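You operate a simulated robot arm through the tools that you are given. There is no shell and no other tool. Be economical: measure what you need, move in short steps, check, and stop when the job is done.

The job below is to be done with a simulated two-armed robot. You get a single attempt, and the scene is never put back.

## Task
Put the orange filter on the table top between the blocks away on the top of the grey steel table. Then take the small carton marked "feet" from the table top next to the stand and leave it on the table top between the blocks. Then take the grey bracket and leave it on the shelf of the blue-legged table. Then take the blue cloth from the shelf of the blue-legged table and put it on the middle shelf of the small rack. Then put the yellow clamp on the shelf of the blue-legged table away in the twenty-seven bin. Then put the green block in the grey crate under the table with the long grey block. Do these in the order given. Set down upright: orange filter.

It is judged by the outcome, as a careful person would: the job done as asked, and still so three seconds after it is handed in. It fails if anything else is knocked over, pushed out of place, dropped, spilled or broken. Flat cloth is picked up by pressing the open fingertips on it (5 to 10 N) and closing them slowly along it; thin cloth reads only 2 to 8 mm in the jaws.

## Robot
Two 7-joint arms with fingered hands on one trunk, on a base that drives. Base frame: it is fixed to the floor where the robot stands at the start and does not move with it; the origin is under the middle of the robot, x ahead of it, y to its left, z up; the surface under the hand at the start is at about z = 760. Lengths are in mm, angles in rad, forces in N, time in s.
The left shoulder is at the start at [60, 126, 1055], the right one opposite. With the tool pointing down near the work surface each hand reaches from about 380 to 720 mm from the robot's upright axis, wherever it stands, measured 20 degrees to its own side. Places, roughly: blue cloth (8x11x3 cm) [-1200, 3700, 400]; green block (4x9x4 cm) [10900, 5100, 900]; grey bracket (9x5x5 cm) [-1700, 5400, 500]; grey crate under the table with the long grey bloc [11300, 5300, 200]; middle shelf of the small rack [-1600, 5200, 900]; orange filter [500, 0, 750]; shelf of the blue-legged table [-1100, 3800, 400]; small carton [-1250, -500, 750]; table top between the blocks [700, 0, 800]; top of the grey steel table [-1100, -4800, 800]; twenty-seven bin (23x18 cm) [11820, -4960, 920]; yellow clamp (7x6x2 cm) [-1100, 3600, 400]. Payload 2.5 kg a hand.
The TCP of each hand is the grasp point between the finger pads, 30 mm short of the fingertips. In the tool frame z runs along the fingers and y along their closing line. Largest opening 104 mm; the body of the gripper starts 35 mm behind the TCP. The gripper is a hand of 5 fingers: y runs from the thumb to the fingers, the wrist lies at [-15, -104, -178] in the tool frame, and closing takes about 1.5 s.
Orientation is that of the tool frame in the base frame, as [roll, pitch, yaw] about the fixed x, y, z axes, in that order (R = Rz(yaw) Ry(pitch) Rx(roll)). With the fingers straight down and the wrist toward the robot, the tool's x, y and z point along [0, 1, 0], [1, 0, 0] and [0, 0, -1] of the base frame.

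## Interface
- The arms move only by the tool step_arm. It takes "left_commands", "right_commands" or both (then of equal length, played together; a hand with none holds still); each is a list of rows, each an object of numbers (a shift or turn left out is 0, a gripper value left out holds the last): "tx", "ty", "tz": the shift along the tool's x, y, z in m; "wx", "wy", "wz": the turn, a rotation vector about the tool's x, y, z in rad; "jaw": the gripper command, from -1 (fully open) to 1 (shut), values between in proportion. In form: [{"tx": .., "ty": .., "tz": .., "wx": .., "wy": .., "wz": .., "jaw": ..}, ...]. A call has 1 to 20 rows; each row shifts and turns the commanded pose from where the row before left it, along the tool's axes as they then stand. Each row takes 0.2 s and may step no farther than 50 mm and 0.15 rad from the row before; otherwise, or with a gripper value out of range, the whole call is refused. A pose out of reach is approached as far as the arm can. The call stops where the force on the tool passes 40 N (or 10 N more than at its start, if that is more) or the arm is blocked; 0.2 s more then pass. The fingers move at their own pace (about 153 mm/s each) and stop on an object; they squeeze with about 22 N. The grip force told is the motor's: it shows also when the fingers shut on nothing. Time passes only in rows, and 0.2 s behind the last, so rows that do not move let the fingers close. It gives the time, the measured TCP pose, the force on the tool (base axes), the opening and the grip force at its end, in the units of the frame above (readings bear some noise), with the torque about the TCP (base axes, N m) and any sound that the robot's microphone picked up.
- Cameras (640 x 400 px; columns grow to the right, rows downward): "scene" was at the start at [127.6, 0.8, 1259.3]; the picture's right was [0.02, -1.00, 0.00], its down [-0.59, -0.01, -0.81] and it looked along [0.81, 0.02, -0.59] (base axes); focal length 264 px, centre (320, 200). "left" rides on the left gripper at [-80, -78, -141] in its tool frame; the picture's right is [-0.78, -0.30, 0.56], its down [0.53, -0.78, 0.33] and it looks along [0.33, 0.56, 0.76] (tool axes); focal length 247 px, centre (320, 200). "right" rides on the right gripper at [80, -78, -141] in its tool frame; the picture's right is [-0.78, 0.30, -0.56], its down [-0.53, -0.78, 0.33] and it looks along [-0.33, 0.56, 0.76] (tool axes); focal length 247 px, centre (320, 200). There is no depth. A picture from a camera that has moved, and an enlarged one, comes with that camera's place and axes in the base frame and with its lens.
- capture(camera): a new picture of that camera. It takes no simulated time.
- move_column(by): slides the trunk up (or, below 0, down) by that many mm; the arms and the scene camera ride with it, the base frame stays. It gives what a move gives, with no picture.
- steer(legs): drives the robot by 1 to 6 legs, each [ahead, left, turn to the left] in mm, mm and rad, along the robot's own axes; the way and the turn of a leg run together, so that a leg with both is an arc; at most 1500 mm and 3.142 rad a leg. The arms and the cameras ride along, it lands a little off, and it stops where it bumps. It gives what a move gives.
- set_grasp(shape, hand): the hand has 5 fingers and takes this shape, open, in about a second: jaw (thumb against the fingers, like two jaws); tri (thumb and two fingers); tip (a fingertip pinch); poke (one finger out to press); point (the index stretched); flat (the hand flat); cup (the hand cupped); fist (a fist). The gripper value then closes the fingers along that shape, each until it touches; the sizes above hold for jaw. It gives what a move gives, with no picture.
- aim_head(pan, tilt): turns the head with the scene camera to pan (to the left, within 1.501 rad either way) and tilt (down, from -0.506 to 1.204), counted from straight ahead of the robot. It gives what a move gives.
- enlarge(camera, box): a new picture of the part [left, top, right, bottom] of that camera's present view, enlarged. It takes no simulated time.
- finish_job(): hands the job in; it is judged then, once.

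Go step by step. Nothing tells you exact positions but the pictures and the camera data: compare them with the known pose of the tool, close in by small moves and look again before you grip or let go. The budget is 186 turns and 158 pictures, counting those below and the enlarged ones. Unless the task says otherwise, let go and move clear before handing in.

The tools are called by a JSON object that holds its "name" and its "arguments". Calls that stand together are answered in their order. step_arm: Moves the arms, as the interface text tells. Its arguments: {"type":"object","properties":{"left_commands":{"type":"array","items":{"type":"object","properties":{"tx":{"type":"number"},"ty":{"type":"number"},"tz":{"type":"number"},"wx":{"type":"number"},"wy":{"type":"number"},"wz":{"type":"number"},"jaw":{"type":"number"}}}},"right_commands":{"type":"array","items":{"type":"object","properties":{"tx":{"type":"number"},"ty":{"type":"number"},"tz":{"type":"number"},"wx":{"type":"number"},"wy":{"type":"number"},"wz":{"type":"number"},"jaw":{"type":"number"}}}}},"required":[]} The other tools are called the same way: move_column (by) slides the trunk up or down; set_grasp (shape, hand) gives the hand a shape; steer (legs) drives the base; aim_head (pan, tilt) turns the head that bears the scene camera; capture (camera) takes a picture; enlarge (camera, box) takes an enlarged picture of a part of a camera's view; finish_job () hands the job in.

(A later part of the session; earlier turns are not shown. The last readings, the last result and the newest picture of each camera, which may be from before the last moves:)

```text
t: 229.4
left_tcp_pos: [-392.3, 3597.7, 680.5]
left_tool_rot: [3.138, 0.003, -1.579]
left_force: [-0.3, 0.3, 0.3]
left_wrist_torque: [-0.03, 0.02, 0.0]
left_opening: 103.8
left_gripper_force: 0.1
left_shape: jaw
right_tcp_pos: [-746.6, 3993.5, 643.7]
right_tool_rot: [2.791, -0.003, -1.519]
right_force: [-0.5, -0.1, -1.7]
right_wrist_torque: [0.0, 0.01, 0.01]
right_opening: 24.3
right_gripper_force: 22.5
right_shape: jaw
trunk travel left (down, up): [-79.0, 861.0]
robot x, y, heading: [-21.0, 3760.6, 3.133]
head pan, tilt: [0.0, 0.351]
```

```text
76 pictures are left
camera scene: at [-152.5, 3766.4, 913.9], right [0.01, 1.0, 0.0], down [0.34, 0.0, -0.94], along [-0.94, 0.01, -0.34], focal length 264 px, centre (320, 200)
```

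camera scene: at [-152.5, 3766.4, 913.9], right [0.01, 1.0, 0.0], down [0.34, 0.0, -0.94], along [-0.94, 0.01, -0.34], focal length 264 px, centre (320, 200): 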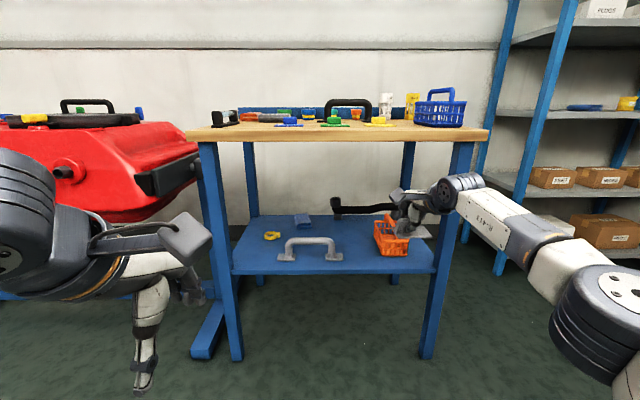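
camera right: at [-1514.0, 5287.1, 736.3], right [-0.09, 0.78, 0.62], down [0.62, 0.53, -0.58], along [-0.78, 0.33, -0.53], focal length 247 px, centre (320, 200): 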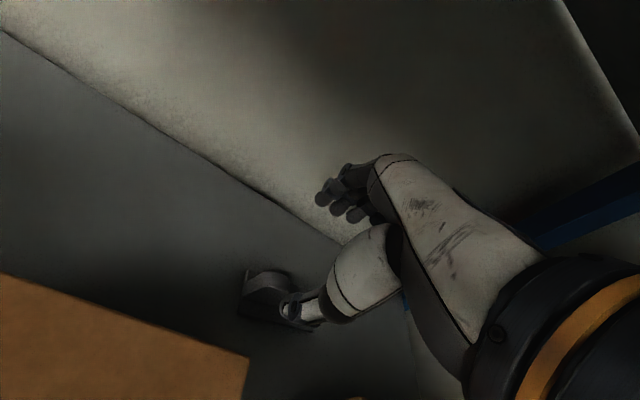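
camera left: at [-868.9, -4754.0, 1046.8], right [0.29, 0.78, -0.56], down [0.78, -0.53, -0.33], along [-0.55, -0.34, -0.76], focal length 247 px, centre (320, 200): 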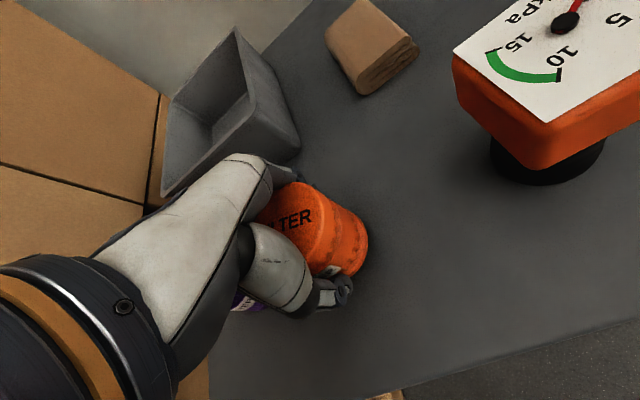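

Shelf at z≈399, opening from x≈−895; a free spot for the bracket lies around (−1080, 3885), behind/right of the handle and left of the orange basket. I lower the trunk, align, and drive in.

{"name": "move_column", "arguments": {"by": -70}}

{"name": "steer", "arguments": {"legs": [[0, 130, 0.008], [330, 0, 0]]}}

{"name": "capture", "arguments": {"camera": "scene"}}

{"name": "capture", "arguments": {"camera": "right"}}

```text
t: 230.5
left_tcp_pos: [-393.7, 3598.4, 610.4]
left_tool_rot: [3.138, 0.003, -1.579]
left_force: [0.6, 0.3, 0.3]
left_wrist_torque: [0.01, 0.01, 0.07]
left_opening: 104.3
left_gripper_force: 0.1
left_shape: jaw
right_tcp_pos: [-746.9, 3992.1, 573.1]
right_tool_rot: [2.791, -0.004, -1.518]
right_force: [-0.4, -0.1, -2.4]
right_wrist_torque: [-0.06, 0.0, 0.01]
right_opening: 24.4
right_gripper_force: 22.3
right_shape: jaw
trunk travel left (down, up): [-9.0, 931.0]
robot x, y, heading: [-23.0, 3765.0, 3.132]
head pan, tilt: [0.0, 0.351]
```

```text
t: 233.6
left_tcp_pos: [-724.2, 3468.8, 610.8]
left_tool_rot: [3.139, 0.003, -1.576]
left_force: [-0.4, 0.2, 0.1]
left_wrist_torque: [0.0, 0.01, -0.02]
left_opening: 103.9
left_gripper_force: 0.2
left_shape: jaw
right_tcp_pos: [-1078.7, 3862.6, 572.0]
right_tool_rot: [2.791, -0.004, -1.515]
right_force: [-0.1, 0.0, -2.0]
right_wrist_torque: [0.02, -0.04, 0.03]
right_opening: 24.1
right_gripper_force: 21.2
right_shape: jaw
trunk travel left (down, up): [-9.0, 931.0]
robot x, y, heading: [-352.2, 3636.0, 3.135]
head pan, tilt: [0.0, 0.351]
```

```text
75 pictures are left
camera scene: at [-483.6, 3637.2, 843.9], right [0.01, 1.0, 0.0], down [0.34, 0.0, -0.94], along [-0.94, 0.01, -0.34], focal length 264 px, centre (320, 200)
```

scene: 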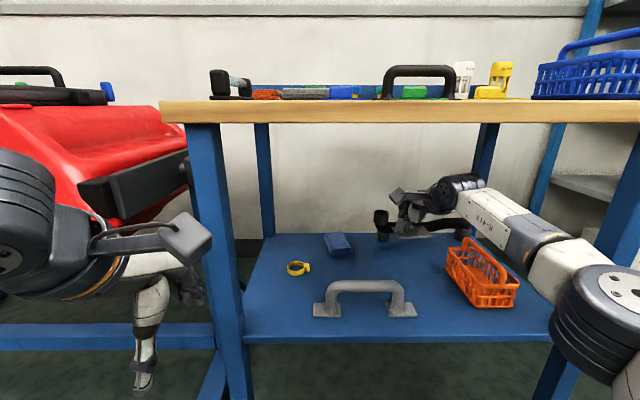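

```text
74 pictures are left
camera right: at [-953.3, 3789.1, 676.5], right [-0.13, 0.77, 0.62], down [0.58, 0.57, -0.58], along [-0.8, 0.29, -0.52], focal length 247 px, centre (320, 200)
```

right: 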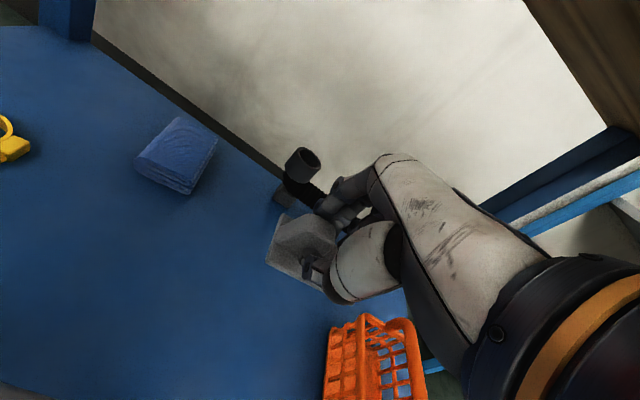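

The spot below is free. I lower the bracket toward the shelf.

{"name": "step_arm", "arguments": {"right_commands": [{"tz": 0.0235, "ty": -0.0086}, {"tz": 0.0235, "ty": -0.0086}, {"tz": 0.0235, "ty": -0.0086}, {"tz": 0.0235, "ty": -0.0086}, {}]}}

{"name": "capture", "arguments": {"camera": "right"}}

```text
t: 234.8
left_tcp_pos: [-724.9, 3469.6, 610.3]
left_tool_rot: [3.138, 0.002, -1.576]
left_force: [-0.3, 0.0, -1.0]
left_wrist_torque: [0.02, 0.01, -0.04]
left_opening: 104.0
left_gripper_force: 0.0
left_shape: jaw
right_tcp_pos: [-1078.2, 3862.5, 469.5]
right_tool_rot: [2.789, -0.005, -1.515]
right_force: [-0.4, 0.3, -1.5]
right_wrist_torque: [-0.03, 0.0, -0.01]
right_opening: 24.3
right_gripper_force: 22.5
right_shape: jaw
trunk travel left (down, up): [-9.0, 931.0]
robot x, y, heading: [-353.9, 3637.1, 3.137]
head pan, tilt: [0.0, 0.351]
```

```text
73 pictures are left
camera right: at [-952.6, 3789.0, 574.5], right [-0.13, 0.77, 0.62], down [0.58, 0.57, -0.58], along [-0.8, 0.29, -0.52], focal length 247 px, centre (320, 200)
```

right: 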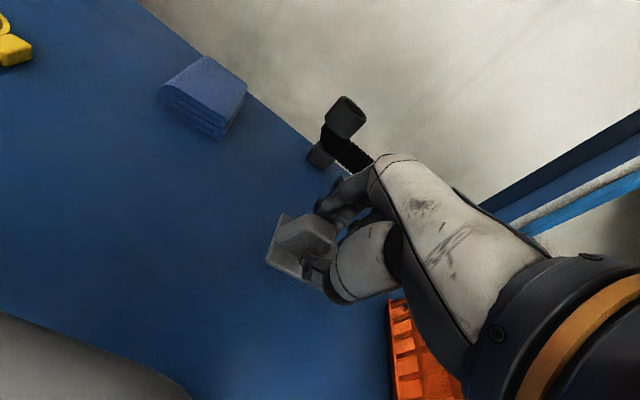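

{"name": "step_arm", "arguments": {"right_commands": [{"tz": 0.0056, "ty": -0.002}, {"tz": 0.0047, "ty": -0.0017}, {"tz": 0.0028, "ty": -0.001}, {}]}}

{"name": "step_arm", "arguments": {"right_commands": [{"tz": 0.0028, "ty": -0.001}, {"tz": 0.0028, "ty": -0.001}, {}]}}

```text
t: 235.8
left_tcp_pos: [-724.4, 3468.6, 610.7]
left_tool_rot: [3.137, 0.004, -1.576]
left_force: [0.1, 0.7, -1.4]
left_wrist_torque: [0.01, -0.01, 0.02]
left_opening: 104.1
left_gripper_force: 0.0
left_shape: jaw
right_tcp_pos: [-1077.6, 3862.5, 456.8]
right_tool_rot: [2.791, -0.004, -1.513]
right_force: [-0.3, -0.5, -0.9]
right_wrist_torque: [-0.01, 0.0, -0.01]
right_opening: 24.3
right_gripper_force: 21.6
right_shape: jaw
trunk travel left (down, up): [-9.0, 931.0]
robot x, y, heading: [-349.2, 3636.3, 3.134]
head pan, tilt: [0.0, 0.351]
```

```text
t: 236.6
left_tcp_pos: [-724.9, 3469.0, 610.9]
left_tool_rot: [3.14, 0.005, -1.576]
left_force: [0.3, -0.2, -0.1]
left_wrist_torque: [0.01, -0.01, 0.02]
left_opening: 104.0
left_gripper_force: 0.0
left_shape: jaw
right_tcp_pos: [-1078.4, 3862.6, 452.2]
right_tool_rot: [2.792, -0.003, -1.515]
right_force: [-0.7, -0.1, -1.8]
right_wrist_torque: [-0.01, -0.02, 0.0]
right_opening: 24.3
right_gripper_force: 22.0
right_shape: jaw
trunk travel left (down, up): [-9.0, 931.0]
robot x, y, heading: [-353.4, 3642.1, 3.13]
head pan, tilt: [0.0, 0.351]
```

{"name": "step_arm", "arguments": {"right_commands": [{"tz": 0.0028, "ty": -0.001}, {"tz": 0.0028, "ty": -0.001}, {}]}}

{"name": "step_arm", "arguments": {"right_commands": [{"tz": 0.0028, "ty": -0.001}, {}]}}

```text
t: 237.4
left_tcp_pos: [-724.4, 3469.7, 611.3]
left_tool_rot: [3.137, 0.004, -1.576]
left_force: [-0.1, 0.0, 0.0]
left_wrist_torque: [0.03, -0.04, -0.01]
left_opening: 103.8
left_gripper_force: 0.0
left_shape: jaw
right_tcp_pos: [-1077.8, 3862.9, 446.4]
right_tool_rot: [2.788, -0.004, -1.514]
right_force: [0.3, 0.1, -2.4]
right_wrist_torque: [0.01, -0.02, -0.01]
right_opening: 24.3
right_gripper_force: 22.0
right_shape: jaw
trunk travel left (down, up): [-9.0, 931.0]
robot x, y, heading: [-349.5, 3637.7, 3.132]
head pan, tilt: [0.0, 0.351]
```

```text
t: 238.0
left_tcp_pos: [-723.3, 3468.8, 610.8]
left_tool_rot: [3.139, 0.004, -1.577]
left_force: [-0.8, -0.1, 0.5]
left_wrist_torque: [-0.02, 0.0, 0.01]
left_opening: 104.1
left_gripper_force: 0.0
left_shape: jaw
right_tcp_pos: [-1079.2, 3862.3, 443.6]
right_tool_rot: [2.788, -0.003, -1.515]
right_force: [-0.8, 1.1, -1.6]
right_wrist_torque: [-0.01, -0.02, -0.02]
right_opening: 24.0
right_gripper_force: 22.4
right_shape: jaw
trunk travel left (down, up): [-9.0, 931.0]
robot x, y, heading: [-349.6, 3633.3, 3.133]
head pan, tilt: [0.0, 0.351]
```

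{"name": "step_arm", "arguments": {"right_commands": [{"tz": 0.0028, "ty": -0.001}, {"tz": 0.0028, "ty": -0.001}, {}]}}

{"name": "enlarge", "arguments": {"camera": "scene", "box": [340, 180, 500, 280]}}

```text
t: 238.8
left_tcp_pos: [-724.8, 3468.5, 611.0]
left_tool_rot: [3.138, 0.005, -1.575]
left_force: [0.2, -0.1, -0.2]
left_wrist_torque: [-0.03, 0.0, -0.02]
left_opening: 103.9
left_gripper_force: 0.0
left_shape: jaw
right_tcp_pos: [-1079.6, 3862.1, 439.7]
right_tool_rot: [2.788, -0.002, -1.515]
right_force: [-3.3, 0.9, 4.7]
right_wrist_torque: [0.03, 0.0, -0.03]
right_opening: 24.7
right_gripper_force: 22.0
right_shape: jaw
trunk travel left (down, up): [-9.0, 931.0]
robot x, y, heading: [-352.3, 3636.7, 3.131]
head pan, tilt: [0.0, 0.351]
```

```text
4.00 times, centred on (420, 230) of scene
camera zoom: at [-483.3, 3637.1, 844.1], right [0.01, 1.0, 0.0], down [0.34, 0.0, -0.94], along [-0.94, 0.01, -0.34], focal length 1057 px, centre (-80, 80)
```

zoom: 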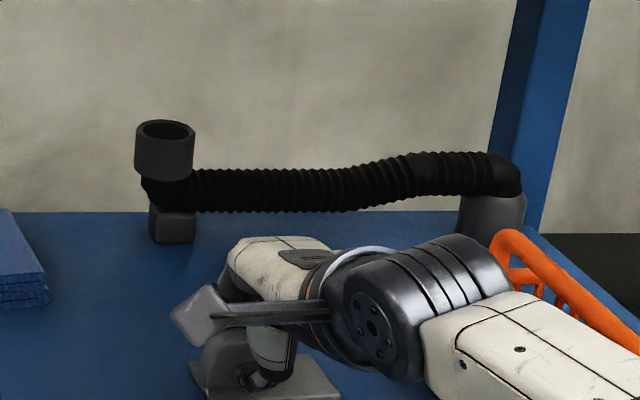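

Contact. I open the hand and lift away.

{"name": "step_arm", "arguments": {"right_commands": [{"jaw": 0.5}, {"jaw": 0.3}, {"jaw": 0.0}, {"jaw": -0.2}, {}]}}

{"name": "step_arm", "arguments": {"right_commands": [{"tz": -0.0094, "ty": 0.0034}, {"tz": -0.0188, "ty": 0.0068}, {"tz": -0.0235, "ty": 0.0086}, {"tz": -0.0235, "ty": 0.0086}, {"tz": -0.0235, "ty": 0.0086}, {}]}}

{"name": "capture", "arguments": {"camera": "right"}}

```text
t: 240.0
left_tcp_pos: [-723.4, 3469.5, 610.8]
left_tool_rot: [3.135, 0.006, -1.576]
left_force: [-1.0, 0.4, 0.5]
left_wrist_torque: [0.05, 0.02, -0.03]
left_opening: 103.7
left_gripper_force: 0.1
left_shape: jaw
right_tcp_pos: [-1079.3, 3861.3, 441.4]
right_tool_rot: [2.783, -0.002, -1.515]
right_force: [-2.0, 0.0, 16.6]
right_wrist_torque: [-0.03, -0.12, 0.01]
right_opening: 53.0
right_gripper_force: 0.1
right_shape: jaw
trunk travel left (down, up): [-9.0, 931.0]
robot x, y, heading: [-349.4, 3641.1, 3.135]
head pan, tilt: [0.0, 0.351]
```

```text
t: 241.4
left_tcp_pos: [-723.7, 3468.2, 610.1]
left_tool_rot: [3.138, 0.004, -1.576]
left_force: [0.0, -1.0, -0.2]
left_wrist_torque: [0.03, 0.0, -0.02]
left_opening: 103.8
left_gripper_force: 0.0
left_shape: jaw
right_tcp_pos: [-1077.6, 3862.5, 543.2]
right_tool_rot: [2.792, -0.001, -1.516]
right_force: [0.2, 1.6, -0.7]
right_wrist_torque: [0.05, -0.01, 0.04]
right_opening: 62.1
right_gripper_force: 0.1
right_shape: jaw
trunk travel left (down, up): [-9.0, 931.0]
robot x, y, heading: [-348.1, 3635.6, 3.129]
head pan, tilt: [0.0, 0.351]
```

```text
71 pictures are left
camera right: at [-952.1, 3788.7, 647.1], right [-0.13, 0.77, 0.62], down [0.58, 0.57, -0.58], along [-0.8, 0.29, -0.52], focal length 247 px, centre (320, 200)
```

right: 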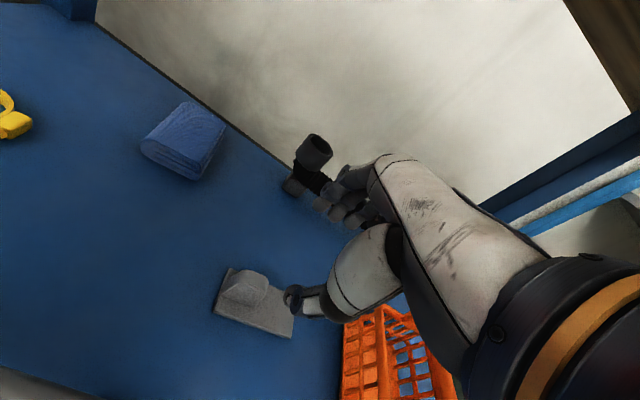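

The bracket rests flat on the shelf. Now I zoom in on the cloth and clamp.

{"name": "enlarge", "arguments": {"camera": "right", "box": [0, 60, 260, 220]}}

{"name": "enlarge", "arguments": {"camera": "scene", "box": [260, 210, 400, 297]}}

```text
2.46 times, centred on (130, 140) of right
camera zoom: at [-952.1, 3788.7, 647.1], right [-0.13, 0.77, 0.62], down [0.58, 0.57, -0.58], along [-0.8, 0.29, -0.52], focal length 608 px, centre (788, 348)
```

zoom: 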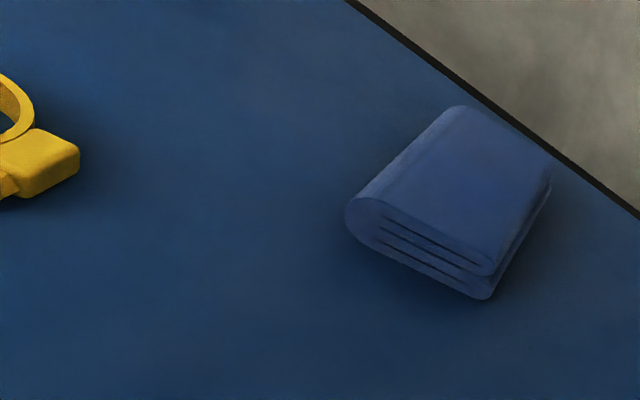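

```text
4.57 times, centred on (330, 254) of scene
camera zoom: at [-483.5, 3637.2, 843.9], right [0.01, 1.0, 0.0], down [0.34, 0.0, -0.94], along [-0.94, 0.01, -0.34], focal length 1208 px, centre (274, -45)
```

zoom: 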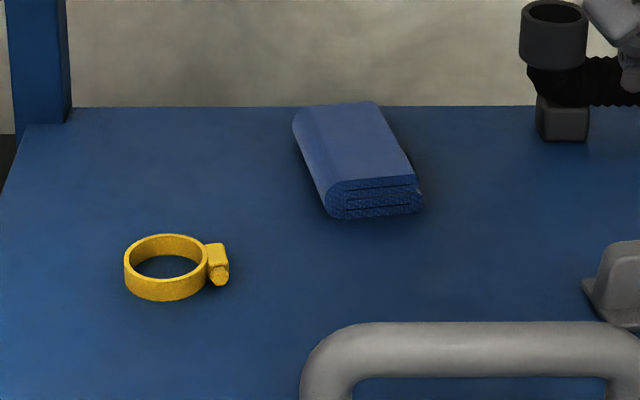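

The bracket is down. The folded cloth's centre is ≈(−1258, 3705), ~8 cm wide along y; I'll take it with the left hand turned 90° and tilted forward. First back out and reorient the left hand in free space.

{"name": "steer", "arguments": {"legs": [[-450, 0, 0]]}}

{"name": "step_arm", "arguments": {"left_commands": [{"wz": -0.147}, {"wz": -0.147}, {"wz": -0.147}, {"wz": -0.147}, {"wz": -0.147}, {"wz": -0.147}, {"wz": -0.147}, {"wz": -0.147}, {"wz": -0.147}, {"wz": -0.147}, {"wz": -0.1}, {"wy": -0.14}, {"wy": -0.14}, {"wy": -0.14}, {"wy": -0.14}, {"wy": -0.14}, {}]}}

{"name": "capture", "arguments": {"camera": "scene"}}

```text
t: 244.1
left_tcp_pos: [-276.5, 3465.0, 610.6]
left_tool_rot: [3.138, 0.003, -1.579]
left_force: [-0.6, -0.4, -0.5]
left_wrist_torque: [0.02, 0.01, 0.0]
left_opening: 104.1
left_gripper_force: 0.1
left_shape: jaw
right_tcp_pos: [-628.5, 3859.7, 543.3]
right_tool_rot: [2.791, -0.002, -1.52]
right_force: [-0.8, 0.5, -0.1]
right_wrist_torque: [0.03, -0.01, -0.02]
right_opening: 61.9
right_gripper_force: 0.0
right_shape: jaw
trunk travel left (down, up): [-9.0, 931.0]
robot x, y, heading: [97.3, 3635.2, 3.131]
head pan, tilt: [0.0, 0.351]
```

```text
t: 247.7
left_tcp_pos: [-287.7, 3461.6, 623.5]
left_tool_rot: [-3.137, 0.631, -0.009]
left_force: [-0.1, 0.4, -0.2]
left_wrist_torque: [0.02, 0.0, 0.0]
left_opening: 104.1
left_gripper_force: 0.1
left_shape: jaw
left hand out of reach, approached as far as the arm can: row 16
right_tcp_pos: [-628.4, 3859.2, 543.4]
right_tool_rot: [2.792, -0.003, -1.519]
right_force: [0.4, 0.0, -1.5]
right_wrist_torque: [-0.01, -0.02, 0.01]
right_opening: 61.9
right_gripper_force: 0.1
right_shape: jaw
trunk travel left (down, up): [-9.0, 931.0]
robot x, y, heading: [96.6, 3633.2, 3.131]
head pan, tilt: [0.0, 0.351]
```

```text
68 pictures are left
camera scene: at [-35.7, 3633.0, 843.9], right [0.01, 1.0, 0.0], down [0.34, 0.0, -0.94], along [-0.94, 0.01, -0.34], focal length 264 px, centre (320, 200)
```

scene: 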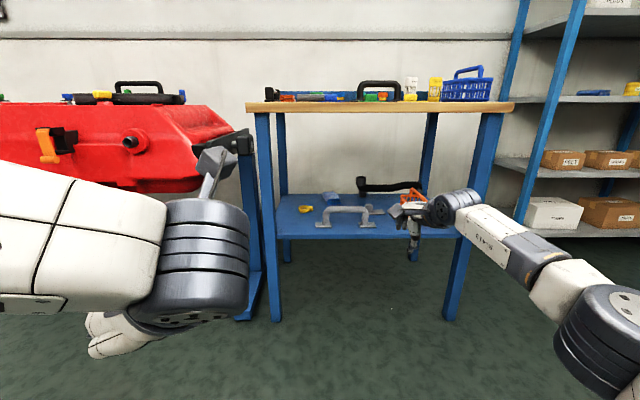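

The left hand turned fine. I now extend the left hand forward and tuck the right arm aside, then view.

{"name": "step_arm", "arguments": {"left_commands": [{"tx": -0.0258, "ty": 0.0016, "tz": 0.0316}, {"tx": -0.0258, "ty": 0.0016, "tz": 0.0316}, {"tx": -0.0258, "ty": 0.0016, "tz": 0.0316}, {"tx": -0.0258, "ty": 0.0016, "tz": 0.0316}, {"tx": -0.0258, "ty": 0.0016, "tz": 0.0316}, {"tx": -0.0258, "ty": 0.0016, "tz": 0.0316}, {"tx": -0.0258, "ty": 0.0016, "tz": 0.0316}, {"tx": -0.0258, "ty": 0.0016, "tz": 0.0316}, {}], "right_commands": [{"tx": -0.0237, "ty": -0.0388, "tz": -0.0141}, {"tx": -0.0237, "ty": -0.0388, "tz": -0.0141}, {"tx": -0.0237, "ty": -0.0388, "tz": -0.0141}, {"tx": -0.0237, "ty": -0.0388, "tz": -0.0141}, {"tx": -0.0237, "ty": -0.0388, "tz": -0.0141}, {"tx": -0.0237, "ty": -0.0388, "tz": -0.0141}, {"tx": -0.0237, "ty": -0.0388, "tz": -0.0141}, {"tx": -0.0237, "ty": -0.0388, "tz": -0.0141}, {}]}}

{"name": "steer", "arguments": {"legs": [[0, -255, 0.01], [200, 0, 0]]}}

{"name": "capture", "arguments": {"camera": "scene"}}

```text
t: 249.7
left_tcp_pos: [-593.6, 3455.4, 540.1]
left_tool_rot: [-3.138, 0.628, -0.01]
left_force: [0.1, 0.8, 0.5]
left_wrist_torque: [0.01, -0.02, -0.01]
left_opening: 104.1
left_gripper_force: 0.1
left_shape: jaw
left hand out of reach, approached as far as the arm can: row 8
right_tcp_pos: [-330.2, 4046.3, 540.7]
right_tool_rot: [2.79, -0.001, -1.523]
right_force: [-0.2, -0.6, -0.2]
right_wrist_torque: [0.02, -0.01, 0.0]
right_opening: 62.0
right_gripper_force: 0.0
right_shape: jaw
right hand out of reach, approached as far as the arm can: row 8
trunk travel left (down, up): [-9.0, 931.0]
robot x, y, heading: [97.7, 3633.9, 3.138]
head pan, tilt: [0.0, 0.351]
```

```text
t: 252.7
left_tcp_pos: [-795.4, 3703.3, 541.6]
left_tool_rot: [-3.136, 0.628, 0.0]
left_force: [-0.3, -0.4, 1.3]
left_wrist_torque: [0.02, -0.01, -0.01]
left_opening: 104.0
left_gripper_force: 0.0
left_shape: jaw
right_tcp_pos: [-537.2, 4297.5, 540.6]
right_tool_rot: [2.788, -0.001, -1.521]
right_force: [-0.1, 0.6, -0.3]
right_wrist_torque: [-0.01, -0.03, 0.01]
right_opening: 62.1
right_gripper_force: 0.1
right_shape: jaw
trunk travel left (down, up): [-9.0, 931.0]
robot x, y, heading: [-103.5, 3886.0, 3.138]
head pan, tilt: [0.0, 0.351]
```

```text
67 pictures are left
camera scene: at [-237.9, 3885.8, 844.0], right [0.0, 1.0, 0.0], down [0.34, 0.0, -0.94], along [-0.94, 0.0, -0.34], focal length 264 px, centre (320, 200)
```

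scene: 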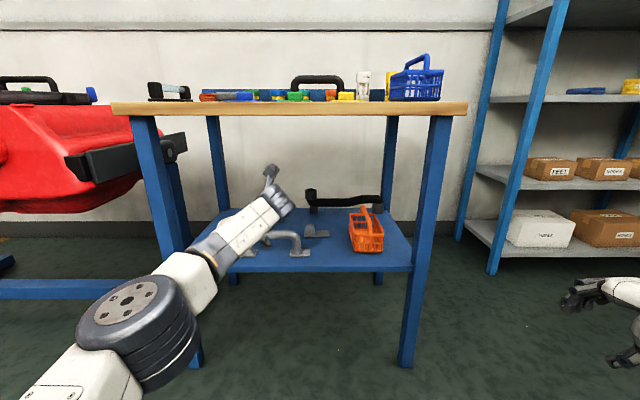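

{"name": "steer", "arguments": {"legs": [[300, 0, 0.003]]}}

{"name": "capture", "arguments": {"camera": "left"}}

{"name": "capture", "arguments": {"camera": "scene"}}

```text
t: 254.8
left_tcp_pos: [-1094.2, 3702.2, 541.0]
left_tool_rot: [-3.137, 0.629, 0.004]
left_force: [-0.6, -0.3, 0.4]
left_wrist_torque: [-0.01, 0.04, 0.0]
left_opening: 103.9
left_gripper_force: 0.1
left_shape: jaw
right_tcp_pos: [-837.2, 4296.2, 542.2]
right_tool_rot: [2.788, -0.002, -1.512]
right_force: [0.0, -0.3, -0.2]
right_wrist_torque: [-0.02, 0.01, 0.01]
right_opening: 62.4
right_gripper_force: 0.0
right_shape: jaw
trunk travel left (down, up): [-9.0, 931.0]
robot x, y, heading: [-407.3, 3890.8, 3.138]
head pan, tilt: [0.0, 0.351]
```

```text
66 pictures are left
camera left: at [-1075.1, 3778.3, 703.0], right [-0.96, 0.3, 0.01], down [0.24, 0.78, -0.58], along [-0.18, -0.55, -0.81], focal length 247 px, centre (320, 200)
```

left: 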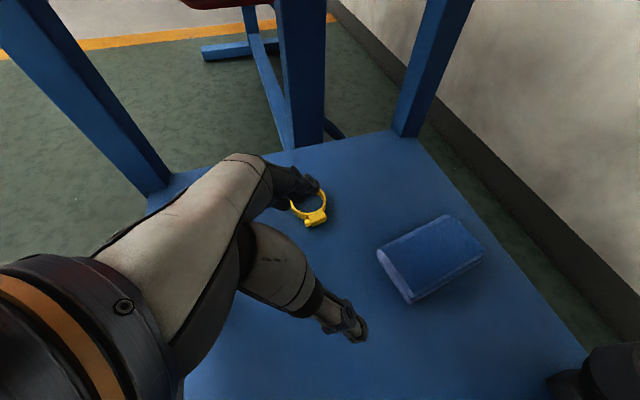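

```text
65 pictures are left
camera scene: at [-537.8, 3886.0, 844.0], right [0.0, 1.0, 0.0], down [0.34, 0.0, -0.94], along [-0.94, 0.0, -0.34], focal length 264 px, centre (320, 200)
```

scene: 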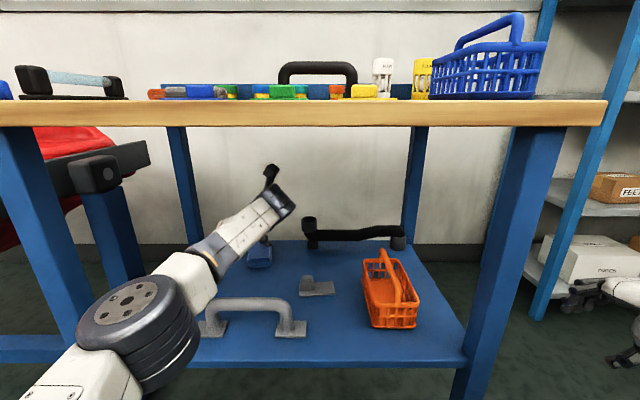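

The cloth is seen well: top centre ≈(−1248, 3702), ~66 mm wide, yaw ≈0.17. I reduce the hand tilt and align its yaw while still above, then drive closer.

{"name": "step_arm", "arguments": {"left_commands": [{"tx": 0.026, "tz": -0.019}, {"tx": 0.026, "tz": -0.019}, {"wy": 0.14}, {"wy": 0.14}, {"wx": -0.03, "wz": -0.08}, {"wx": -0.03, "wz": -0.08}, {}]}}

{"name": "steer", "arguments": {"legs": [[185, 0, 0.003]]}}

{"name": "capture", "arguments": {"camera": "left"}}

{"name": "capture", "arguments": {"camera": "scene"}}

```text
t: 256.4
left_tcp_pos: [-1030.9, 3700.9, 541.3]
left_tool_rot: [-3.14, 0.35, 0.173]
left_force: [-0.7, -0.3, 0.0]
left_wrist_torque: [-0.05, 0.0, 0.0]
left_opening: 104.0
left_gripper_force: 0.1
left_shape: jaw
right_tcp_pos: [-837.1, 4296.5, 540.5]
right_tool_rot: [2.787, -0.002, -1.513]
right_force: [0.4, 0.1, 0.5]
right_wrist_torque: [0.01, 0.0, 0.02]
right_opening: 62.2
right_gripper_force: 0.1
right_shape: jaw
trunk travel left (down, up): [-9.0, 931.0]
robot x, y, heading: [-403.6, 3887.0, 3.143]
head pan, tilt: [0.0, 0.351]
```

```text
t: 257.9
left_tcp_pos: [-1216.8, 3701.3, 541.9]
left_tool_rot: [-3.139, 0.349, 0.171]
left_force: [1.0, 0.8, 0.3]
left_wrist_torque: [0.01, -0.02, -0.01]
left_opening: 103.8
left_gripper_force: 0.0
left_shape: jaw
right_tcp_pos: [-1024.7, 4296.7, 542.1]
right_tool_rot: [2.789, -0.001, -1.516]
right_force: [-0.1, 0.3, -0.6]
right_wrist_torque: [0.01, 0.01, -0.03]
right_opening: 62.2
right_gripper_force: 0.0
right_shape: jaw
trunk travel left (down, up): [-9.0, 931.0]
robot x, y, heading: [-591.5, 3887.9, 3.139]
head pan, tilt: [0.0, 0.351]
```

```text
64 pictures are left
camera left: at [-1255.9, 3772.4, 701.6], right [-0.96, 0.14, -0.26], down [0.25, 0.83, -0.49], along [0.15, -0.54, -0.83], focal length 247 px, centre (320, 200)
```

left: 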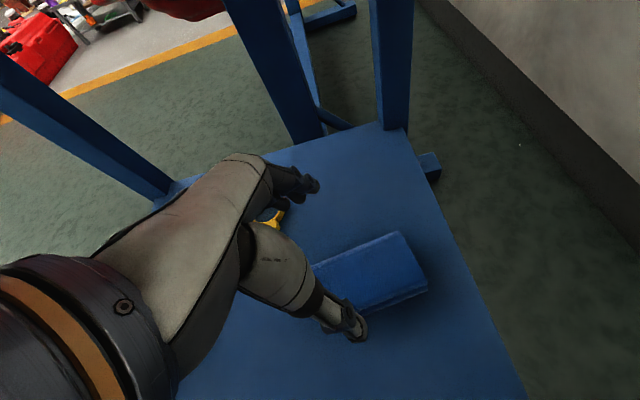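

```text
63 pictures are left
camera scene: at [-724.5, 3886.1, 844.0], right [0.0, 1.0, 0.0], down [0.34, 0.0, -0.94], along [-0.94, 0.0, -0.34], focal length 264 px, centre (320, 200)
```

scene: 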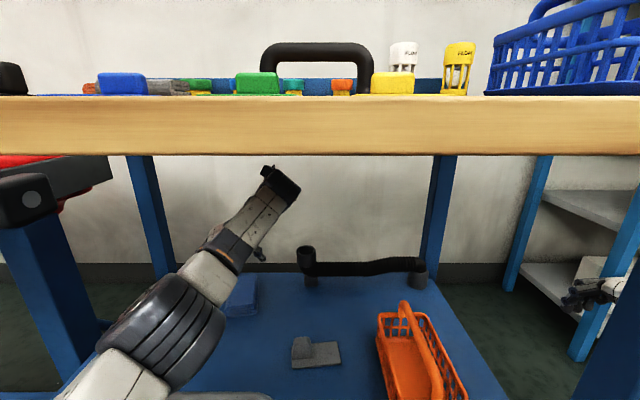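

I'm above the cloth's front half. I centre over it and descend most of the way with the hand wide open.

{"name": "step_arm", "arguments": {"left_commands": [{"tx": -0.019, "ty": -0.0065, "tz": 0.0069}, {"tx": 0.0091, "tz": 0.0251}, {"tx": 0.0091, "tz": 0.0251}, {"tx": 0.0091, "tz": 0.0251}, {}]}}

{"name": "capture", "arguments": {"camera": "left"}}

```text
t: 259.1
left_tcp_pos: [-1219.1, 3698.9, 460.1]
left_tool_rot: [-3.139, 0.349, 0.172]
left_force: [0.7, 0.4, -1.3]
left_wrist_torque: [0.04, -0.02, -0.02]
left_opening: 104.0
left_gripper_force: 0.0
left_shape: jaw
left hand out of reach, approached as far as the arm can: row 1
right_tcp_pos: [-1023.6, 4296.5, 540.7]
right_tool_rot: [2.789, -0.002, -1.516]
right_force: [0.1, 0.2, -0.4]
right_wrist_torque: [0.0, -0.02, 0.02]
right_opening: 62.1
right_gripper_force: 0.1
right_shape: jaw
trunk travel left (down, up): [-9.0, 931.0]
robot x, y, heading: [-591.5, 3888.6, 3.134]
head pan, tilt: [0.0, 0.351]
```

```text
62 pictures are left
camera left: at [-1258.0, 3770.0, 620.8], right [-0.96, 0.14, -0.26], down [0.25, 0.83, -0.49], along [0.15, -0.54, -0.83], focal length 247 px, centre (320, 200)
```

left: 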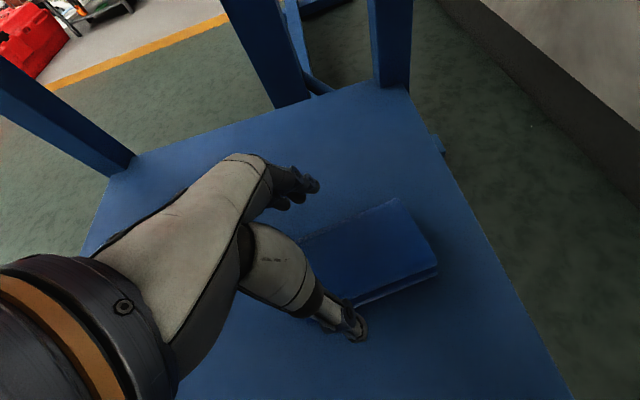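

{"name": "steer", "arguments": {"legs": [[20, -4, 0]]}}

{"name": "step_arm", "arguments": {"left_commands": [{"tx": 0.0034, "tz": 0.0094}, {"tx": 0.0034, "tz": 0.0094}, {"tx": 0.0014, "tz": 0.0038}, {"tx": 0.0014, "tz": 0.0038}, {}]}}

{"name": "enlarge", "arguments": {"camera": "left", "box": [220, 130, 460, 360]}}

```text
t: 259.9
left_tcp_pos: [-1238.5, 3703.5, 460.2]
left_tool_rot: [-3.14, 0.349, 0.172]
left_force: [-0.5, -0.1, -0.1]
left_wrist_torque: [0.02, 0.03, -0.02]
left_opening: 104.0
left_gripper_force: 0.0
left_shape: jaw
right_tcp_pos: [-1043.0, 4301.3, 541.9]
right_tool_rot: [2.789, -0.002, -1.515]
right_force: [0.6, -0.3, -0.8]
right_wrist_torque: [0.0, -0.04, 0.01]
right_opening: 62.3
right_gripper_force: 0.0
right_shape: jaw
trunk travel left (down, up): [-9.0, 931.0]
robot x, y, heading: [-610.1, 3892.2, 3.141]
head pan, tilt: [0.0, 0.351]
```

```text
t: 261.1
left_tcp_pos: [-1239.7, 3702.8, 434.5]
left_tool_rot: [-3.14, 0.352, 0.17]
left_force: [0.3, 1.9, 9.2]
left_wrist_torque: [-0.44, -0.26, 0.09]
left_opening: 103.9
left_gripper_force: 0.1
left_shape: jaw
right_tcp_pos: [-1043.5, 4301.0, 541.7]
right_tool_rot: [2.789, -0.002, -1.514]
right_force: [0.0, 0.9, -0.1]
right_wrist_torque: [0.05, 0.03, 0.03]
right_opening: 62.3
right_gripper_force: 0.0
right_shape: jaw
trunk travel left (down, up): [-9.0, 931.0]
robot x, y, heading: [-615.7, 3887.6, 3.141]
head pan, tilt: [0.0, 0.351]
```

```text
1.74 times, centred on (340, 245) of left
camera zoom: at [-1277.4, 3774.8, 594.7], right [-0.96, 0.14, -0.25], down [0.25, 0.83, -0.5], along [0.14, -0.54, -0.83], focal length 430 px, centre (285, 122)
```

zoom: 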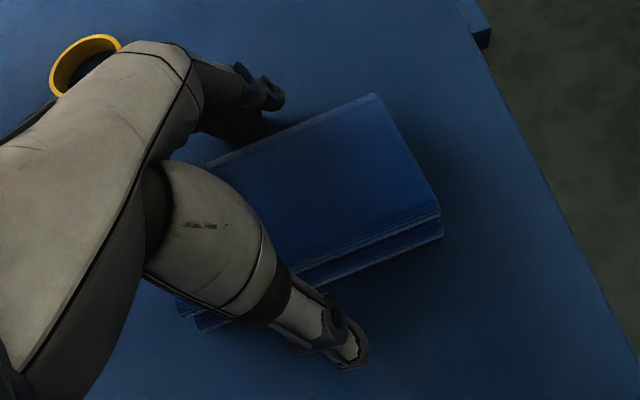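

The cloth is straddled and the fingers rest lightly on the shelf (9 N). I close slowly.

{"name": "step_arm", "arguments": {"left_commands": [{"jaw": -0.8}, {"jaw": -0.6}, {"jaw": -0.4}, {"jaw": -0.2}, {"jaw": 0.0}, {"jaw": 0.2}, {"jaw": 0.5}, {"jaw": 0.8}, {"jaw": 1}, {}, {}, {}]}}

{"name": "enlarge", "arguments": {"camera": "left", "box": [220, 130, 460, 360]}}

```text
t: 263.7
left_tcp_pos: [-1239.8, 3701.4, 433.1]
left_tool_rot: [-3.141, 0.351, 0.172]
left_force: [2.0, -1.4, 15.6]
left_wrist_torque: [-0.84, -0.48, 0.11]
left_opening: 64.6
left_gripper_force: 22.0
left_shape: jaw
right_tcp_pos: [-1044.0, 4301.2, 541.7]
right_tool_rot: [2.786, -0.002, -1.514]
right_force: [1.3, 0.2, 0.2]
right_wrist_torque: [-0.02, -0.06, 0.01]
right_opening: 62.1
right_gripper_force: 0.1
right_shape: jaw
trunk travel left (down, up): [-9.0, 931.0]
robot x, y, heading: [-613.2, 3888.3, 3.139]
head pan, tilt: [0.0, 0.351]
```

```text
1.74 times, centred on (340, 245) of left
camera zoom: at [-1277.2, 3774.4, 594.6], right [-0.96, 0.14, -0.26], down [0.25, 0.83, -0.5], along [0.14, -0.54, -0.83], focal length 430 px, centre (285, 122)
```

zoom: 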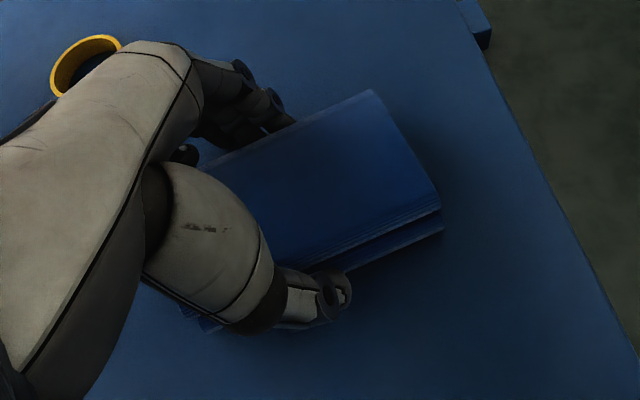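

Gripped at 65 mm with full force. I lift slowly.

{"name": "step_arm", "arguments": {"left_commands": [{"tx": -0.0027, "tz": -0.0075}, {"tx": -0.0034, "tz": -0.0094}, {"tx": -0.0051, "tz": -0.0141}, {"tx": -0.0068, "tz": -0.0188}, {}]}}

{"name": "capture", "arguments": {"camera": "left"}}

```text
t: 264.9
left_tcp_pos: [-1239.7, 3703.1, 485.4]
left_tool_rot: [-3.139, 0.346, 0.169]
left_force: [-0.3, 0.0, -0.3]
left_wrist_torque: [-0.03, 0.01, 0.05]
left_opening: 64.4
left_gripper_force: 21.5
left_shape: jaw
right_tcp_pos: [-1043.3, 4301.9, 539.3]
right_tool_rot: [2.791, -0.001, -1.513]
right_force: [0.1, 0.0, 0.1]
right_wrist_torque: [-0.01, 0.0, 0.01]
right_opening: 62.4
right_gripper_force: 0.1
right_shape: jaw
trunk travel left (down, up): [-9.0, 931.0]
robot x, y, heading: [-616.7, 3890.3, 3.14]
head pan, tilt: [0.0, 0.351]
```

```text
59 pictures are left
camera left: at [-1278.3, 3773.9, 646.2], right [-0.96, 0.14, -0.26], down [0.25, 0.83, -0.49], along [0.15, -0.54, -0.83], focal length 247 px, centre (320, 200)
```

left: 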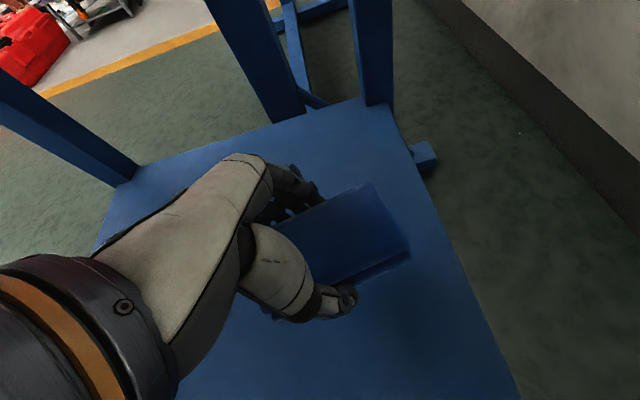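

The cloth is held. I raise it above the handle's height and back out.

{"name": "step_arm", "arguments": {"left_commands": [{"tx": -0.0075, "tz": -0.0207}, {"tx": -0.0075, "tz": -0.0207}, {"tx": -0.0075, "tz": -0.0207}, {}]}}

{"name": "steer", "arguments": {"legs": [[-600, 0, 0]]}}

{"name": "capture", "arguments": {"camera": "scene"}}

```text
t: 265.9
left_tcp_pos: [-1236.9, 3703.8, 549.5]
left_tool_rot: [-3.14, 0.348, 0.17]
left_force: [0.5, -0.4, -1.3]
left_wrist_torque: [0.01, 0.03, 0.0]
left_opening: 64.1
left_gripper_force: 22.0
left_shape: jaw
right_tcp_pos: [-1043.6, 4300.8, 540.5]
right_tool_rot: [2.79, -0.002, -1.515]
right_force: [0.5, 0.6, 0.2]
right_wrist_torque: [0.0, 0.01, 0.0]
right_opening: 62.1
right_gripper_force: 0.1
right_shape: jaw
trunk travel left (down, up): [-9.0, 931.0]
robot x, y, heading: [-611.1, 3890.6, 3.138]
head pan, tilt: [0.0, 0.351]
```

```text
t: 269.3
left_tcp_pos: [-633.9, 3705.1, 550.2]
left_tool_rot: [-3.14, 0.349, 0.161]
left_force: [0.8, -0.3, 0.6]
left_wrist_torque: [0.02, -0.04, -0.01]
left_opening: 64.6
left_gripper_force: 22.0
left_shape: jaw
right_tcp_pos: [-434.1, 4301.9, 541.1]
right_tool_rot: [2.786, -0.002, -1.523]
right_force: [-0.3, 0.8, 0.1]
right_wrist_torque: [0.06, 0.0, 0.03]
right_opening: 62.2
right_gripper_force: 0.1
right_shape: jaw
trunk travel left (down, up): [-9.0, 931.0]
robot x, y, heading: [-4.2, 3888.2, 3.132]
head pan, tilt: [0.0, 0.351]
```

```text
58 pictures are left
camera scene: at [-137.9, 3887.9, 843.9], right [0.01, 1.0, 0.0], down [0.34, 0.0, -0.94], along [-0.94, 0.01, -0.34], focal length 264 px, centre (320, 200)
```

scene: 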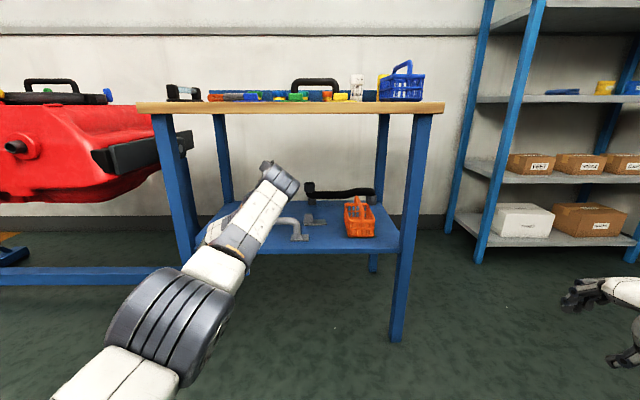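

The cloth is held well. I tuck the right arm inward, raise the trunk, and strafe to the rack.

{"name": "step_arm", "arguments": {"right_commands": [{"tx": 0.045}, {"tx": 0.045}, {"tx": 0.045}, {"tx": 0.045}, {"tx": 0.03}]}}

{"name": "steer", "arguments": {"legs": [[60, 0, 0.009], [0, -1200, 0]]}}

{"name": "move_column", "arguments": {"by": 375}}

{"name": "capture", "arguments": {"camera": "scene"}}

```text
t: 270.5
left_tcp_pos: [-631.8, 3706.2, 549.5]
left_tool_rot: [-3.14, 0.349, 0.162]
left_force: [1.1, -0.8, -1.4]
left_wrist_torque: [0.0, -0.01, 0.01]
left_opening: 64.3
left_gripper_force: 22.2
left_shape: jaw
right_tcp_pos: [-423.8, 4093.6, 542.4]
right_tool_rot: [2.787, -0.002, -1.524]
right_force: [0.4, 0.2, 0.5]
right_wrist_torque: [0.0, 0.0, 0.01]
right_opening: 62.0
right_gripper_force: 0.0
right_shape: jaw
trunk travel left (down, up): [-9.0, 931.0]
robot x, y, heading: [-4.9, 3886.8, 3.127]
head pan, tilt: [0.0, 0.351]
```

```text
t: 277.1
left_tcp_pos: [-687.5, 4891.0, 550.7]
left_tool_rot: [-3.138, 0.349, 0.171]
left_force: [0.1, -0.9, -0.1]
left_wrist_torque: [0.0, 0.05, 0.02]
left_opening: 64.5
left_gripper_force: 22.0
left_shape: jaw
right_tcp_pos: [-481.8, 5280.5, 542.2]
right_tool_rot: [2.79, -0.001, -1.514]
right_force: [-0.3, -0.2, 0.1]
right_wrist_torque: [0.01, 0.0, 0.01]
right_opening: 62.5
right_gripper_force: 0.0
right_shape: jaw
trunk travel left (down, up): [-9.0, 931.0]
robot x, y, heading: [-65.4, 5076.0, 3.136]
head pan, tilt: [0.0, 0.351]
```

```text
t: 280.8
left_tcp_pos: [-689.0, 4890.6, 924.9]
left_tool_rot: [-3.14, 0.348, 0.169]
left_force: [-0.8, -0.3, -0.2]
left_wrist_torque: [0.01, 0.01, 0.03]
left_opening: 64.4
left_gripper_force: 22.1
left_shape: jaw
right_tcp_pos: [-482.4, 5281.5, 917.1]
right_tool_rot: [2.791, -0.002, -1.515]
right_force: [1.0, -0.1, -0.4]
right_wrist_torque: [0.0, -0.02, -0.02]
right_opening: 62.1
right_gripper_force: 0.0
right_shape: jaw
trunk travel left (down, up): [-384.0, 556.0]
robot x, y, heading: [-63.6, 5079.1, 3.144]
head pan, tilt: [0.0, 0.351]
```

```text
57 pictures are left
camera scene: at [-195.5, 5077.2, 1218.9], right [0.0, 1.0, 0.0], down [0.34, 0.0, -0.94], along [-0.94, 0.0, -0.34], focal length 264 px, centre (320, 200)
```

scene: 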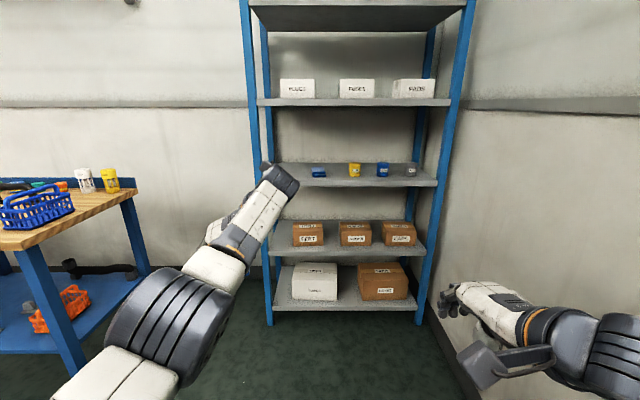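

{"name": "steer", "arguments": {"legs": [[550, -25, 0]]}}

{"name": "aim_head", "arguments": {"pan": 0.15, "tilt": 0.45}}

{"name": "capture", "arguments": {"camera": "scene"}}

{"name": "capture", "arguments": {"camera": "left"}}

```text
t: 283.9
left_tcp_pos: [-1235.5, 4906.6, 925.4]
left_tool_rot: [-3.141, 0.349, 0.18]
left_force: [0.0, -0.5, -0.2]
left_wrist_torque: [-0.03, 0.0, 0.0]
left_opening: 64.3
left_gripper_force: 22.4
left_shape: jaw
right_tcp_pos: [-1034.6, 5299.7, 917.6]
right_tool_rot: [2.789, -0.001, -1.503]
right_force: [1.3, -0.1, 0.2]
right_wrist_torque: [-0.02, 0.01, 0.01]
right_opening: 62.3
right_gripper_force: 0.0
right_shape: jaw
trunk travel left (down, up): [-384.0, 556.0]
robot x, y, heading: [-613.6, 5099.5, -3.136]
head pan, tilt: [0.0, 0.351]
```

```text
t: 284.6
left_tcp_pos: [-1237.6, 4908.1, 924.4]
left_tool_rot: [-3.14, 0.352, 0.18]
left_force: [-0.5, -0.3, 0.1]
left_wrist_torque: [0.0, -0.02, -0.01]
left_opening: 64.4
left_gripper_force: 22.7
left_shape: jaw
right_tcp_pos: [-1034.1, 5300.4, 916.7]
right_tool_rot: [2.791, -0.002, -1.504]
right_force: [-0.3, 0.7, 0.3]
right_wrist_torque: [-0.02, 0.0, 0.02]
right_opening: 62.1
right_gripper_force: 0.1
right_shape: jaw
trunk travel left (down, up): [-384.0, 556.0]
robot x, y, heading: [-615.8, 5101.5, -3.135]
head pan, tilt: [0.15, 0.45]
```

```text
56 pictures are left
camera scene: at [-743.3, 5085.0, 1209.8], right [-0.16, 0.99, 0.0], down [0.43, 0.07, -0.9], along [-0.89, -0.14, -0.43], focal length 264 px, centre (320, 200)
```

scene: 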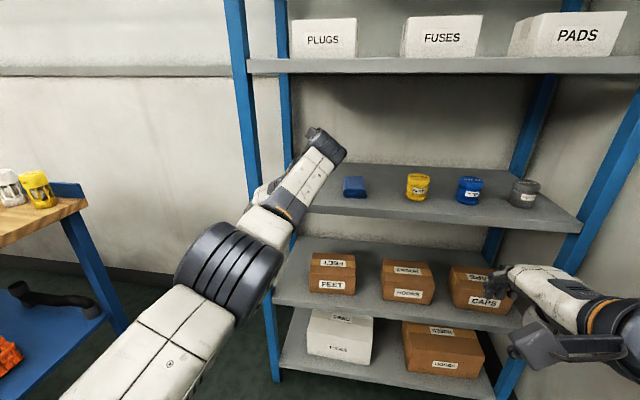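

```text
55 pictures are left
camera left: at [-1276.5, 4978.6, 1085.8], right [-0.96, 0.13, -0.26], down [0.24, 0.83, -0.49], along [0.15, -0.54, -0.83], focal length 247 px, centre (320, 200)
```

left: 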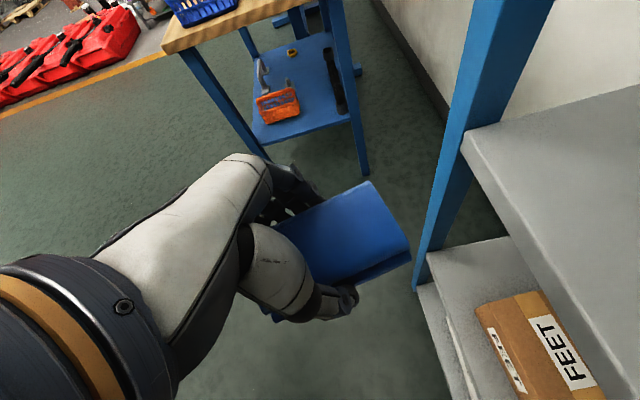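

{"name": "steer", "arguments": {"legs": [[238, -22, -0.005]]}}

{"name": "capture", "arguments": {"camera": "scene"}}

{"name": "capture", "arguments": {"camera": "left"}}

```text
t: 286.4
left_tcp_pos: [-1474.0, 4931.8, 925.6]
left_tool_rot: [3.141, 0.349, 0.175]
left_force: [1.1, 0.0, -0.6]
left_wrist_torque: [0.01, 0.03, 0.01]
left_opening: 64.4
left_gripper_force: 22.3
left_shape: jaw
right_tcp_pos: [-1269.3, 5321.3, 917.6]
right_tool_rot: [2.788, -0.001, -1.51]
right_force: [-0.1, 0.7, -0.6]
right_wrist_torque: [0.04, 0.0, 0.0]
right_opening: 62.2
right_gripper_force: 0.0
right_shape: jaw
trunk travel left (down, up): [-384.0, 556.0]
robot x, y, heading: [-850.5, 5118.8, -3.138]
head pan, tilt: [0.15, 0.45]
```

```text
54 pictures are left
camera scene: at [-978.8, 5106.1, 1209.7], right [-0.15, 0.99, 0.0], down [0.43, 0.07, -0.9], along [-0.89, -0.14, -0.44], focal length 264 px, centre (320, 200)
```

scene: 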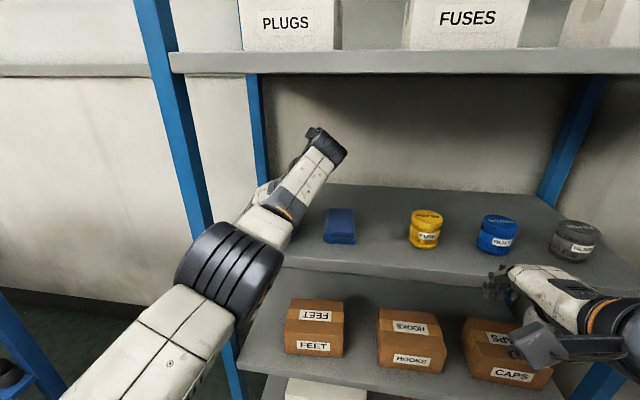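

```text
53 pictures are left
camera left: at [-1512.4, 5002.2, 1085.9], right [-0.96, 0.13, -0.26], down [0.25, 0.83, -0.49], along [0.15, -0.54, -0.83], focal length 247 px, centre (320, 200)
```

left: 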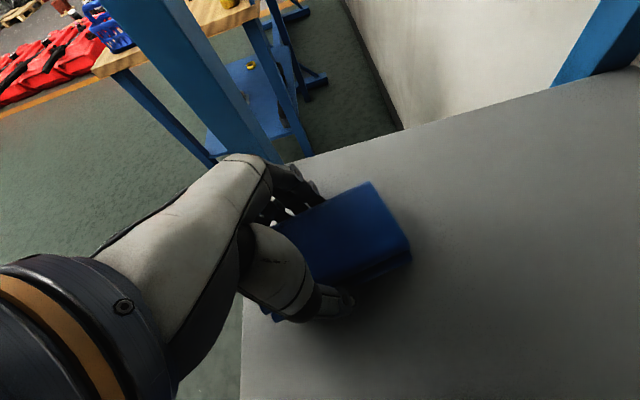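

{"name": "steer", "arguments": {"legs": [[28, 0, 0]]}}

{"name": "step_arm", "arguments": {"left_commands": [{"tx": 0.0034, "tz": 0.0094}, {"tx": 0.0027, "tz": 0.0075}, {"tx": 0.0014, "tz": 0.0038}, {}]}}

{"name": "step_arm", "arguments": {"left_commands": [{"tx": 0.0014, "tz": 0.0038}, {"tx": 0.0007, "tz": 0.0019}, {}]}}

```text
t: 287.2
left_tcp_pos: [-1500.3, 4931.9, 925.3]
left_tool_rot: [3.142, 0.349, 0.174]
left_force: [0.3, 0.5, 0.0]
left_wrist_torque: [0.03, 0.03, 0.01]
left_opening: 64.1
left_gripper_force: 21.7
left_shape: jaw
right_tcp_pos: [-1295.8, 5323.3, 917.3]
right_tool_rot: [2.789, -0.002, -1.508]
right_force: [-0.2, 0.1, 0.5]
right_wrist_torque: [-0.04, -0.02, -0.01]
right_opening: 62.5
right_gripper_force: 0.1
right_shape: jaw
trunk travel left (down, up): [-384.0, 556.0]
robot x, y, heading: [-880.3, 5125.0, -3.135]
head pan, tilt: [0.15, 0.45]
```

```text
t: 288.2
left_tcp_pos: [-1499.3, 4931.0, 912.6]
left_tool_rot: [3.136, 0.368, 0.174]
left_force: [4.6, -1.0, 35.5]
left_wrist_torque: [-1.24, -1.07, 0.15]
left_opening: 64.2
left_gripper_force: 22.3
left_shape: jaw
right_tcp_pos: [-1295.0, 5322.8, 920.3]
right_tool_rot: [2.784, -0.002, -1.509]
right_force: [0.4, 0.4, 0.1]
right_wrist_torque: [-0.01, -0.03, 0.03]
right_opening: 62.2
right_gripper_force: 0.1
right_shape: jaw
trunk travel left (down, up): [-384.0, 556.0]
robot x, y, heading: [-876.8, 5116.8, -3.138]
head pan, tilt: [0.15, 0.45]
```

```text
t: 288.7
left_tcp_pos: [-1502.2, 4930.0, 914.6]
left_tool_rot: [3.131, 0.386, 0.174]
left_force: [3.4, 0.5, 16.6]
left_wrist_torque: [-0.57, -0.58, 0.12]
left_opening: 63.9
left_gripper_force: 22.1
left_shape: jaw
right_tcp_pos: [-1294.5, 5321.8, 918.1]
right_tool_rot: [2.789, -0.001, -1.509]
right_force: [-0.8, -0.3, -1.1]
right_wrist_torque: [0.01, 0.03, -0.01]
right_opening: 62.2
right_gripper_force: 0.1
right_shape: jaw
trunk travel left (down, up): [-384.0, 556.0]
robot x, y, heading: [-875.2, 5124.9, -3.14]
head pan, tilt: [0.15, 0.45]
stopped in row 2 (left hand): the force on the tool passed its limit at 47 N (the readings are from after the stop); the commanded pose is now the measured one
```

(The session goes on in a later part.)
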